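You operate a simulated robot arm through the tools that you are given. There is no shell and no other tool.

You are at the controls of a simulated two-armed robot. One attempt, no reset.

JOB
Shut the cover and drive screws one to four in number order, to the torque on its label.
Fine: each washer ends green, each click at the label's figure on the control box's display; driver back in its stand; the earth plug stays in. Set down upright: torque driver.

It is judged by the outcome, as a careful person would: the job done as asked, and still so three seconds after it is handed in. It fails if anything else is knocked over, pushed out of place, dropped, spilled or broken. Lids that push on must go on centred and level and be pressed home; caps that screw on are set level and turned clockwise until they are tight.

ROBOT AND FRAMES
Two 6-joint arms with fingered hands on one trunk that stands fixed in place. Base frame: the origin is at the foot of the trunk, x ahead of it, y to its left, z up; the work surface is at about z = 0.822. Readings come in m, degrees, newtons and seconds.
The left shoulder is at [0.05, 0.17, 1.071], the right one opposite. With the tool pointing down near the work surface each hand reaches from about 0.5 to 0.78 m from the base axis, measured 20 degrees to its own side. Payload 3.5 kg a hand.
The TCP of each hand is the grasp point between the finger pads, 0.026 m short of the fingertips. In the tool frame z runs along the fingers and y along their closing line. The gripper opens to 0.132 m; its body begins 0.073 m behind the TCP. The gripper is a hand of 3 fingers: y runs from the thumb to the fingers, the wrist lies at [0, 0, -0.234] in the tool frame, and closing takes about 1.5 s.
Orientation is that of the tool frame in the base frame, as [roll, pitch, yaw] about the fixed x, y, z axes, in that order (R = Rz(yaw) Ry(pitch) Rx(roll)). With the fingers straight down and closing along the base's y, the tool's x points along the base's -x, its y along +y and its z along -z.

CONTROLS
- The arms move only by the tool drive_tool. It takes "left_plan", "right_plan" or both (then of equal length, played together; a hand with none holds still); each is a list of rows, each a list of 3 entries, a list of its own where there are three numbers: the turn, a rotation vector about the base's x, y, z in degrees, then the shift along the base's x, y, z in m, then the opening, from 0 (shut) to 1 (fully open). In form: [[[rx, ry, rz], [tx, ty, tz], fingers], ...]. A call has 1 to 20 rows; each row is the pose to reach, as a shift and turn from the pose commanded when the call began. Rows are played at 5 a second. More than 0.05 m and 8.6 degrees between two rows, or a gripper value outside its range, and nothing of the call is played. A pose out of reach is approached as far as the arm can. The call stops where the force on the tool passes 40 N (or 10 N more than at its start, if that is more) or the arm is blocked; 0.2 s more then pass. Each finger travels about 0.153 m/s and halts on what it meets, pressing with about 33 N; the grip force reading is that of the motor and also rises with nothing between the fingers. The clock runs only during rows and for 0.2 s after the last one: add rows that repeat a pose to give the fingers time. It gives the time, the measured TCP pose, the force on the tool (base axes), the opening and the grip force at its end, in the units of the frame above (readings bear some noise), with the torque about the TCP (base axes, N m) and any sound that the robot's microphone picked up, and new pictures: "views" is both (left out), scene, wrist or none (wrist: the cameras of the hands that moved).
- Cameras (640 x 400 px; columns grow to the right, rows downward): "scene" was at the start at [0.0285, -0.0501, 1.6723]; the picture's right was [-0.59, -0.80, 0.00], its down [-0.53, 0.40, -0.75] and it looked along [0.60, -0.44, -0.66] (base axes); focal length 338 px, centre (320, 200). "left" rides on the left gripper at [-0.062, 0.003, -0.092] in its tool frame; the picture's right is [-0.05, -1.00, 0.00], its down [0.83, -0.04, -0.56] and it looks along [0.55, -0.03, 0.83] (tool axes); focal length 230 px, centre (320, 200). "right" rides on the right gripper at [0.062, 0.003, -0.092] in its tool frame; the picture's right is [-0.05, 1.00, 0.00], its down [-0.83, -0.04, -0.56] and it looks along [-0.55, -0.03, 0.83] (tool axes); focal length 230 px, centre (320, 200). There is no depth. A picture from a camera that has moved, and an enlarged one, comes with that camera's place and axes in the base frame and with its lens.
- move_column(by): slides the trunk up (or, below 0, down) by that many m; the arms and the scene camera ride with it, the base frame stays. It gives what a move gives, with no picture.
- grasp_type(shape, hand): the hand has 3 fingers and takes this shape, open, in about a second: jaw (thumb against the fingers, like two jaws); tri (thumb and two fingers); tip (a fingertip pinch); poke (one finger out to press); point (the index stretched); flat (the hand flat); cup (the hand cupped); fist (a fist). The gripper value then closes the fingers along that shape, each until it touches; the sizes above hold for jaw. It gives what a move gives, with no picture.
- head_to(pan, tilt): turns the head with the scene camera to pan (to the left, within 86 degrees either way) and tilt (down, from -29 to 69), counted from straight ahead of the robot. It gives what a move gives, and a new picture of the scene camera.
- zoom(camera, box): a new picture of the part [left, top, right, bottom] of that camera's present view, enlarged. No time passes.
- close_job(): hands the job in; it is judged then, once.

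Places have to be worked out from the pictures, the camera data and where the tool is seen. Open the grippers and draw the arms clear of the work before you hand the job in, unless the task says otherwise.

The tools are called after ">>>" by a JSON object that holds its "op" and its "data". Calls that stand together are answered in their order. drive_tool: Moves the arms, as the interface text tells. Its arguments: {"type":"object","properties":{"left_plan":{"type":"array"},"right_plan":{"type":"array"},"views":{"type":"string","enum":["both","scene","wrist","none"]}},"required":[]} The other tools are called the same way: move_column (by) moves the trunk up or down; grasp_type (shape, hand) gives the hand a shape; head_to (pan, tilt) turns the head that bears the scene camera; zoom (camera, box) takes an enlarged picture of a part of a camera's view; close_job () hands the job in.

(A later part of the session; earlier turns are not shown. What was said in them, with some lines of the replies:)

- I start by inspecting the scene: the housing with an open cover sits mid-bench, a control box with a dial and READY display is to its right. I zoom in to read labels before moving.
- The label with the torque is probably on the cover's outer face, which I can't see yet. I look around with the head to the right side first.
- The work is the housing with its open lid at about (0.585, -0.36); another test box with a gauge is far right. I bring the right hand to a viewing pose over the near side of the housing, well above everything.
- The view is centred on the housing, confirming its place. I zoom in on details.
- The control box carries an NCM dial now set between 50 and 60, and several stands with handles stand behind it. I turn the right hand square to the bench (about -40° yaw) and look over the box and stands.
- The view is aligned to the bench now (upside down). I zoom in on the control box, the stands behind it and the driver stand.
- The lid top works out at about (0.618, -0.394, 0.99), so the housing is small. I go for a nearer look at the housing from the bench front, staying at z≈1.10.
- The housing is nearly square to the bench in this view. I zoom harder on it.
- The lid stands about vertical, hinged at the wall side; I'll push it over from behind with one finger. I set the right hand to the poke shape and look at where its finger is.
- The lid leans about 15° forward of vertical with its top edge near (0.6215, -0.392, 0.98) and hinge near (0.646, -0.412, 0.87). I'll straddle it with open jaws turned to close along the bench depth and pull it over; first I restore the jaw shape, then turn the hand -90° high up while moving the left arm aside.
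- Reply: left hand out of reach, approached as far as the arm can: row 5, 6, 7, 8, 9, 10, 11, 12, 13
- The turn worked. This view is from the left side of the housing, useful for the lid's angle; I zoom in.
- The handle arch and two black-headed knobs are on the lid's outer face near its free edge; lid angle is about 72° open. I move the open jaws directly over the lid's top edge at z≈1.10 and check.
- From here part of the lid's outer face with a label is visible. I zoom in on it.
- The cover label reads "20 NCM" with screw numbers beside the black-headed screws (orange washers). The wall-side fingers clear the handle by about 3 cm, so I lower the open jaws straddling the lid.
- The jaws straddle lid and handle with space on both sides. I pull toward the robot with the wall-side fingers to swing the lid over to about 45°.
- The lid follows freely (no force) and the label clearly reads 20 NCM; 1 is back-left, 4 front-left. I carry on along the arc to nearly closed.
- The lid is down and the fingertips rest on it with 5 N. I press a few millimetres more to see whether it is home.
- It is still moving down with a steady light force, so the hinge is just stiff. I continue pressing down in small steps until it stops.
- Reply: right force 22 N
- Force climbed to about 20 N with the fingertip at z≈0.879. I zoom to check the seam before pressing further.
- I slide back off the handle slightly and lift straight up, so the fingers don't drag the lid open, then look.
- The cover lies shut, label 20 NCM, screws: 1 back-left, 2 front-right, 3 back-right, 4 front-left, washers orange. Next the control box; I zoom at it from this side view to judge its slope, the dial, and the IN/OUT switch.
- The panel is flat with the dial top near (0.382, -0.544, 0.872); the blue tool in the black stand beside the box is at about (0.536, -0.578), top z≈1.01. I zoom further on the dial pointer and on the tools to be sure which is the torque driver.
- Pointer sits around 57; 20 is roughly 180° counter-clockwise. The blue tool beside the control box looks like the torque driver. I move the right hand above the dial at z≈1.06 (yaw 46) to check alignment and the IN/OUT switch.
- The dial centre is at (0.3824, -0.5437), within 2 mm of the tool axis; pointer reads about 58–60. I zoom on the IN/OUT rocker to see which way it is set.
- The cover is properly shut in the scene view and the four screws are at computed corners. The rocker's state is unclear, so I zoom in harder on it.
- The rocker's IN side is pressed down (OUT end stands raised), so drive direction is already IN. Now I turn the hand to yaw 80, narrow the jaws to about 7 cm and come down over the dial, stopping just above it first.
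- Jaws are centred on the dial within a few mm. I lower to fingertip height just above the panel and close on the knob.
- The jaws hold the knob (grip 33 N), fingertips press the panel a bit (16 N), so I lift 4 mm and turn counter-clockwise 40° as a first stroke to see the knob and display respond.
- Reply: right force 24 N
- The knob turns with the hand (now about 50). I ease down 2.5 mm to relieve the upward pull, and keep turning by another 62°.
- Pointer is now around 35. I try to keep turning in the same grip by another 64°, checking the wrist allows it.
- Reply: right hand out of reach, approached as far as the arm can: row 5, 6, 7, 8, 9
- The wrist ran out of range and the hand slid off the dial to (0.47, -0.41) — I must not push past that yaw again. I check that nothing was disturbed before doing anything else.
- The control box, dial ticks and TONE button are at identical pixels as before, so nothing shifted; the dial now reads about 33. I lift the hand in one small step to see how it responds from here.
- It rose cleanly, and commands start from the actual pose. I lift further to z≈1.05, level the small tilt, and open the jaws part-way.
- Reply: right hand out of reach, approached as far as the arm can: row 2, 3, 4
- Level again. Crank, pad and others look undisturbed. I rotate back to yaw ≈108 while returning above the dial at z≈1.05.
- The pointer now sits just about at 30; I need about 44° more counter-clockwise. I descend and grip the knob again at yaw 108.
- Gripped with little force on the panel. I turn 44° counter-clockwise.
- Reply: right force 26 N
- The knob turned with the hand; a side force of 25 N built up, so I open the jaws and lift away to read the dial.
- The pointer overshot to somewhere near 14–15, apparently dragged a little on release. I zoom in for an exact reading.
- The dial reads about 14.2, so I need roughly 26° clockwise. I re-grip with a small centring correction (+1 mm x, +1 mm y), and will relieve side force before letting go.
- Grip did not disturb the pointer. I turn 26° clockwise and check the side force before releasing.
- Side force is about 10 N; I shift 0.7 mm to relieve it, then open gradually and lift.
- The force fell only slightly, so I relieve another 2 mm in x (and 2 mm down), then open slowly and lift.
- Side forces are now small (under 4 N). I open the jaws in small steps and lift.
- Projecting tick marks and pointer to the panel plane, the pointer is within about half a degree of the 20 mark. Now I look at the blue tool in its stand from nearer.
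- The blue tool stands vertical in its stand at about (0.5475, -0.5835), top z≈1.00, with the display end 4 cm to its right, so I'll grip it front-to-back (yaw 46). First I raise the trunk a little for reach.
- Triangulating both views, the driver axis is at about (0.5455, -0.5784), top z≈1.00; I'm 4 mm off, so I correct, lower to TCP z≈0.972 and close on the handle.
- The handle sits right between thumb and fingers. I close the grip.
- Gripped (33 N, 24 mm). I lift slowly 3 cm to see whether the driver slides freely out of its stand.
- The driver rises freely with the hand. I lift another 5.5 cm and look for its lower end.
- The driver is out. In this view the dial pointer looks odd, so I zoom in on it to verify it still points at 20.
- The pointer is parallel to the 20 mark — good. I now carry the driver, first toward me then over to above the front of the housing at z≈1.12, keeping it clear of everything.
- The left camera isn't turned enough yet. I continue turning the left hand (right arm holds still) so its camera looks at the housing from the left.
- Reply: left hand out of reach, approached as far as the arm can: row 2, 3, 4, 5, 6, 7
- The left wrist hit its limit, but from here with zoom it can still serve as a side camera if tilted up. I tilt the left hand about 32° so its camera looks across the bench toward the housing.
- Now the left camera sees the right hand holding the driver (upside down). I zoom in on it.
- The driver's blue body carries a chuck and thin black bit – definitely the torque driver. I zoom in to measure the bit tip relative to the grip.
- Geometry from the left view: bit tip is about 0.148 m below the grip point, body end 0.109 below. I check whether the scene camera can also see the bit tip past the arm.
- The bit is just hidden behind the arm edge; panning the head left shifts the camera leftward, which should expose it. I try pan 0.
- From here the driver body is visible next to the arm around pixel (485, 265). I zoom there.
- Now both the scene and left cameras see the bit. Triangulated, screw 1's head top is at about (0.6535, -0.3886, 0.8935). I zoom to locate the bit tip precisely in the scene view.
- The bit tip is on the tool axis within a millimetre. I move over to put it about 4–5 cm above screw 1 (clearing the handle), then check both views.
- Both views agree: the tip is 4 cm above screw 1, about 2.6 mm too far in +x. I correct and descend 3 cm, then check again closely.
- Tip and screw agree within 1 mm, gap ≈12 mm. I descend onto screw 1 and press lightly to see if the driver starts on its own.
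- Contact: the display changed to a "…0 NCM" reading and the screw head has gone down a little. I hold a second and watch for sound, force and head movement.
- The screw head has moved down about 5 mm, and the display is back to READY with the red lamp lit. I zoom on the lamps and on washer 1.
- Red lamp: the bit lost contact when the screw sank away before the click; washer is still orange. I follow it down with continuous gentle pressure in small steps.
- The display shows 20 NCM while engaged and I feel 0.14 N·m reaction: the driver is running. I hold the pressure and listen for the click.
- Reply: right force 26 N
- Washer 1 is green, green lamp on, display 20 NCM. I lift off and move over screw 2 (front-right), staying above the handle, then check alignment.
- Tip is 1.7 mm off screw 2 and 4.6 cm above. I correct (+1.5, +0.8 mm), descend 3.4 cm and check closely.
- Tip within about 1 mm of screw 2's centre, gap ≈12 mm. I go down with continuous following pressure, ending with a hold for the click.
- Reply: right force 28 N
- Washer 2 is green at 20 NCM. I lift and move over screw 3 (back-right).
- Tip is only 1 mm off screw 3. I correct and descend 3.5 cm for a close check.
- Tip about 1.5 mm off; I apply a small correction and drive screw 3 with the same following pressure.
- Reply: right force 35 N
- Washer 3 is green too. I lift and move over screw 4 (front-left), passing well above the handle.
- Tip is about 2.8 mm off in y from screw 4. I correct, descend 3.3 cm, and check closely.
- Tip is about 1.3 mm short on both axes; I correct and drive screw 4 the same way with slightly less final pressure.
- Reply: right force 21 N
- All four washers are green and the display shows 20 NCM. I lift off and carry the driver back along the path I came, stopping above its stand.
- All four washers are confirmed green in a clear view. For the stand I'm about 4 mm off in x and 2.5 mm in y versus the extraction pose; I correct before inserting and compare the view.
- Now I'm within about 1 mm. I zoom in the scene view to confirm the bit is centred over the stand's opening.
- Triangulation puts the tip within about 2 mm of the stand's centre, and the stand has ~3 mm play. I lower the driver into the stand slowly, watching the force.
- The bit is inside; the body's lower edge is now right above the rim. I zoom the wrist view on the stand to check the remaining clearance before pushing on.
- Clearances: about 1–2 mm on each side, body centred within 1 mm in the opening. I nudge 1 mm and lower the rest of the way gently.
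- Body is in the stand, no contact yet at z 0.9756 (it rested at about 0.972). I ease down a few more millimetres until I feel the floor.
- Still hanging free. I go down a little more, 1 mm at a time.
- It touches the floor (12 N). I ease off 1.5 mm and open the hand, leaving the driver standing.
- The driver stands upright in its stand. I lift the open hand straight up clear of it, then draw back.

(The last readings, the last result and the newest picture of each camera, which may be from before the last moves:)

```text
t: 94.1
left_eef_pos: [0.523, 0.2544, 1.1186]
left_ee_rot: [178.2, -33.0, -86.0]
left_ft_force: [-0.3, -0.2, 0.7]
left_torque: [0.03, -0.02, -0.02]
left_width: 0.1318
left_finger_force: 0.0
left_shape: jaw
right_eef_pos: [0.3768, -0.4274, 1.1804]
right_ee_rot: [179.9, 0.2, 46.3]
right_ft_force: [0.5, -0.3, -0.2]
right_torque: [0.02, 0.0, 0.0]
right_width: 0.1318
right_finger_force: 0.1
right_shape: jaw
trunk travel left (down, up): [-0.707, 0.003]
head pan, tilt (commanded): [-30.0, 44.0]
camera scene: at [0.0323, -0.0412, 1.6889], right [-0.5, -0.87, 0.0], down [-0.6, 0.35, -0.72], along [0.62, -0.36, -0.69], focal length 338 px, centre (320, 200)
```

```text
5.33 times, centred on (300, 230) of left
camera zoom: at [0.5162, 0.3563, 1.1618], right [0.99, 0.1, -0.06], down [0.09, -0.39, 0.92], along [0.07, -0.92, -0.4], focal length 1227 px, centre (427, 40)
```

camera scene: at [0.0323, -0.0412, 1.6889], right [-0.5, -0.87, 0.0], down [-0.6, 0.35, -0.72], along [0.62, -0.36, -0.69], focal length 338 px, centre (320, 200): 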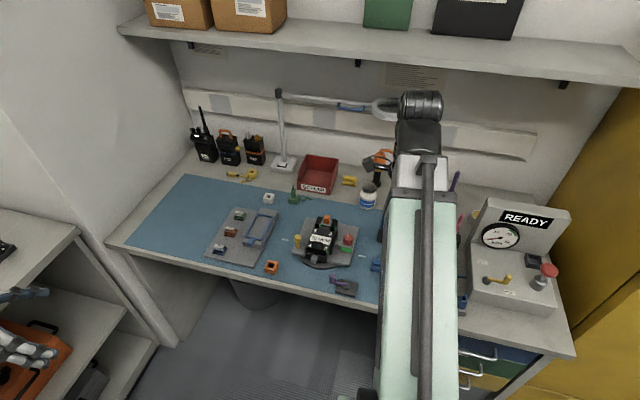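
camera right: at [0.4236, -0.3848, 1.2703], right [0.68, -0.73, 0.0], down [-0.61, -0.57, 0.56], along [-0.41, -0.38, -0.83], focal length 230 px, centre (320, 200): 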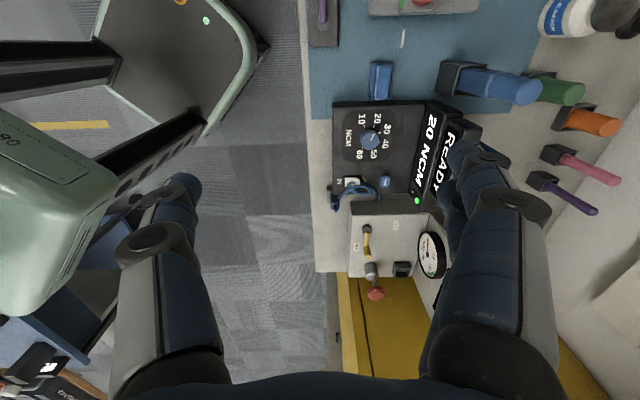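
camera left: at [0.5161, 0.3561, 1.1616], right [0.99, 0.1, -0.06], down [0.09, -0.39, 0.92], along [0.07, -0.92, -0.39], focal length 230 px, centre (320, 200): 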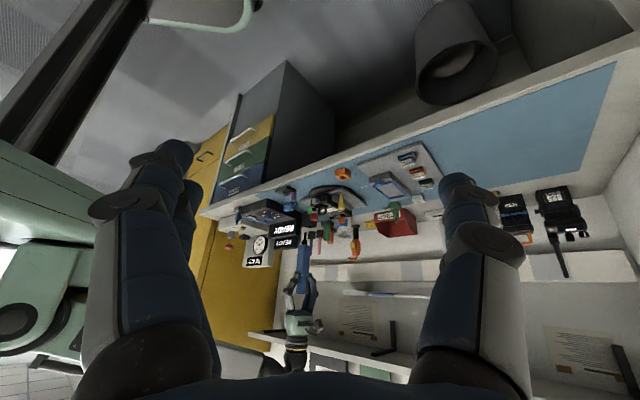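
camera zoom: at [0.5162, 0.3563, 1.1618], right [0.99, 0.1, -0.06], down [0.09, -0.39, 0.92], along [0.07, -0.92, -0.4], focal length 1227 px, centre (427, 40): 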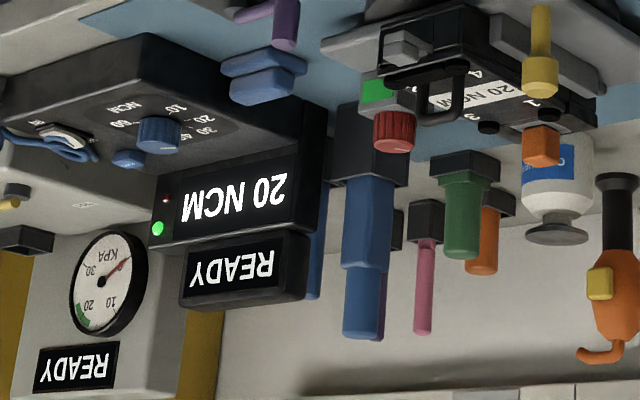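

The driver stands in its stand and the right hand is clear. I check the earth plug, dial and surroundings in zoomed views.

>>> {"op": "zoom", "data": {"camera": "right", "box": [310, 30, 470, 220]}}

>>> {"op": "zoom", "data": {"camera": "scene", "box": [230, 140, 400, 310]}}

>>> {"op": "zoom", "data": {"camera": "left", "box": [230, 195, 275, 235]}}

```text
2.11 times, centred on (390, 125) of right
camera zoom: at [0.4237, -0.3847, 1.2701], right [0.68, -0.73, 0.0], down [-0.61, -0.57, 0.56], along [-0.41, -0.38, -0.83], focal length 484 px, centre (173, 358)
```

zoom: 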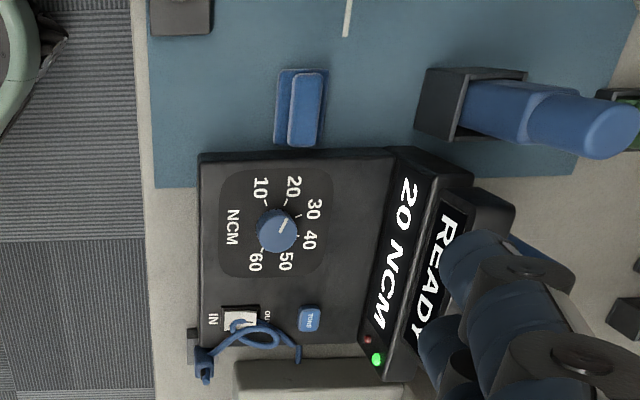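

```text
2.35 times, centred on (315, 225) of scene
camera zoom: at [0.0323, -0.0412, 1.6889], right [-0.5, -0.87, 0.0], down [-0.6, 0.35, -0.72], along [0.62, -0.36, -0.69], focal length 795 px, centre (332, 141)
```

zoom: 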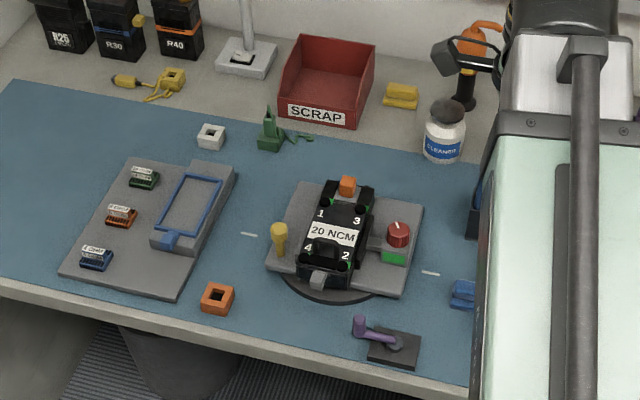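

```text
10.00 times, centred on (252, 215) of left
camera zoom: at [0.5162, 0.3563, 1.1618], right [0.99, 0.1, -0.06], down [0.09, -0.39, 0.92], along [0.07, -0.92, -0.4], focal length 2301 px, centre (995, 50)
```

zoom: 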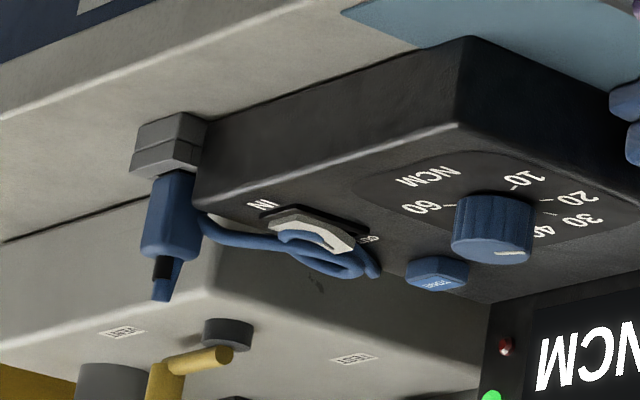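

The earth plug is still in and everything stands where it was. I double-check the dial pointer and the driver's uprightness up close.

>>> {"op": "zoom", "data": {"camera": "right", "box": [350, 110, 400, 160]}}

>>> {"op": "zoom", "data": {"camera": "left", "box": [290, 200, 330, 270]}}

>>> {"op": "zoom", "data": {"camera": "scene", "box": [300, 205, 350, 265]}}

```text
8.00 times, centred on (375, 135) of right
camera zoom: at [0.4237, -0.3847, 1.2701], right [0.68, -0.73, 0.0], down [-0.61, -0.57, 0.56], along [-0.41, -0.38, -0.83], focal length 1841 px, centre (-120, 720)
```

zoom: 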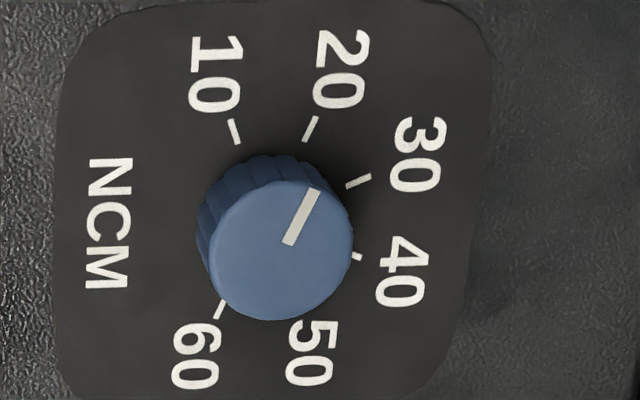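

```text
5.71 times, centred on (310, 235) of left
camera zoom: at [0.5162, 0.3563, 1.1618], right [0.99, 0.1, -0.06], down [0.09, -0.39, 0.92], along [0.07, -0.92, -0.4], focal length 1315 px, centre (377, 0)
```

zoom: 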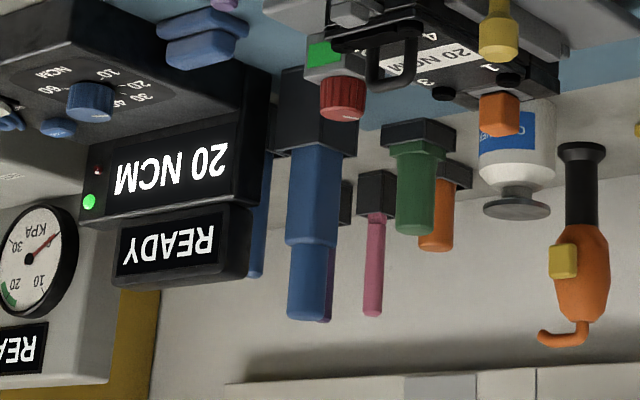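

```text
6.67 times, centred on (325, 235) of scene
camera zoom: at [0.0323, -0.0412, 1.6889], right [-0.5, -0.87, 0.0], down [-0.6, 0.35, -0.72], along [0.62, -0.36, -0.69], focal length 2254 px, centre (287, -33)
```

zoom: 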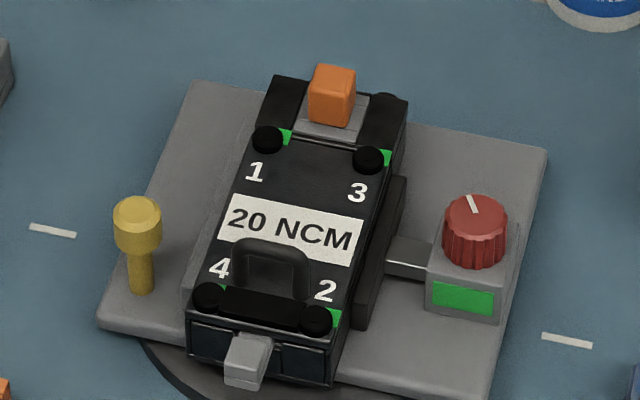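

All four washers are green, the display shows 20 NCM, the driver stands in its stand, the earth plug is in, and both hands are open and clear. I hand the job in.

>>> {"op": "close_job", "data": {}}

```text
The job is handed in.
```

The job is handed in: the cover is shut and screws one to four were driven in number order at 20 NCM, the figure on the cover's label. I set the control box dial to 20 before starting.

- **Screws:** All four washers are green. The display showed 20 NCM with the green lamp on after screws 1, 2 and 4. After screw 3 the arm partly hid the display, but the lamp was green. The microphone reported no click on any of them.
- **Screw 1:** It took two presses. The screw sank away from the bit before reaching torque on the first, and the red lamp came on. The second press finished it.
- **Driver and plug:** The torque driver is back upright in its stand, and the earth plug is still in.
- **Slip while setting the dial:** The right wrist ran past its range and the hand slid off the dial and across the bench front. I checked the nearby items afterwards and saw nothing moved.

Both hands are open and clear of the work.
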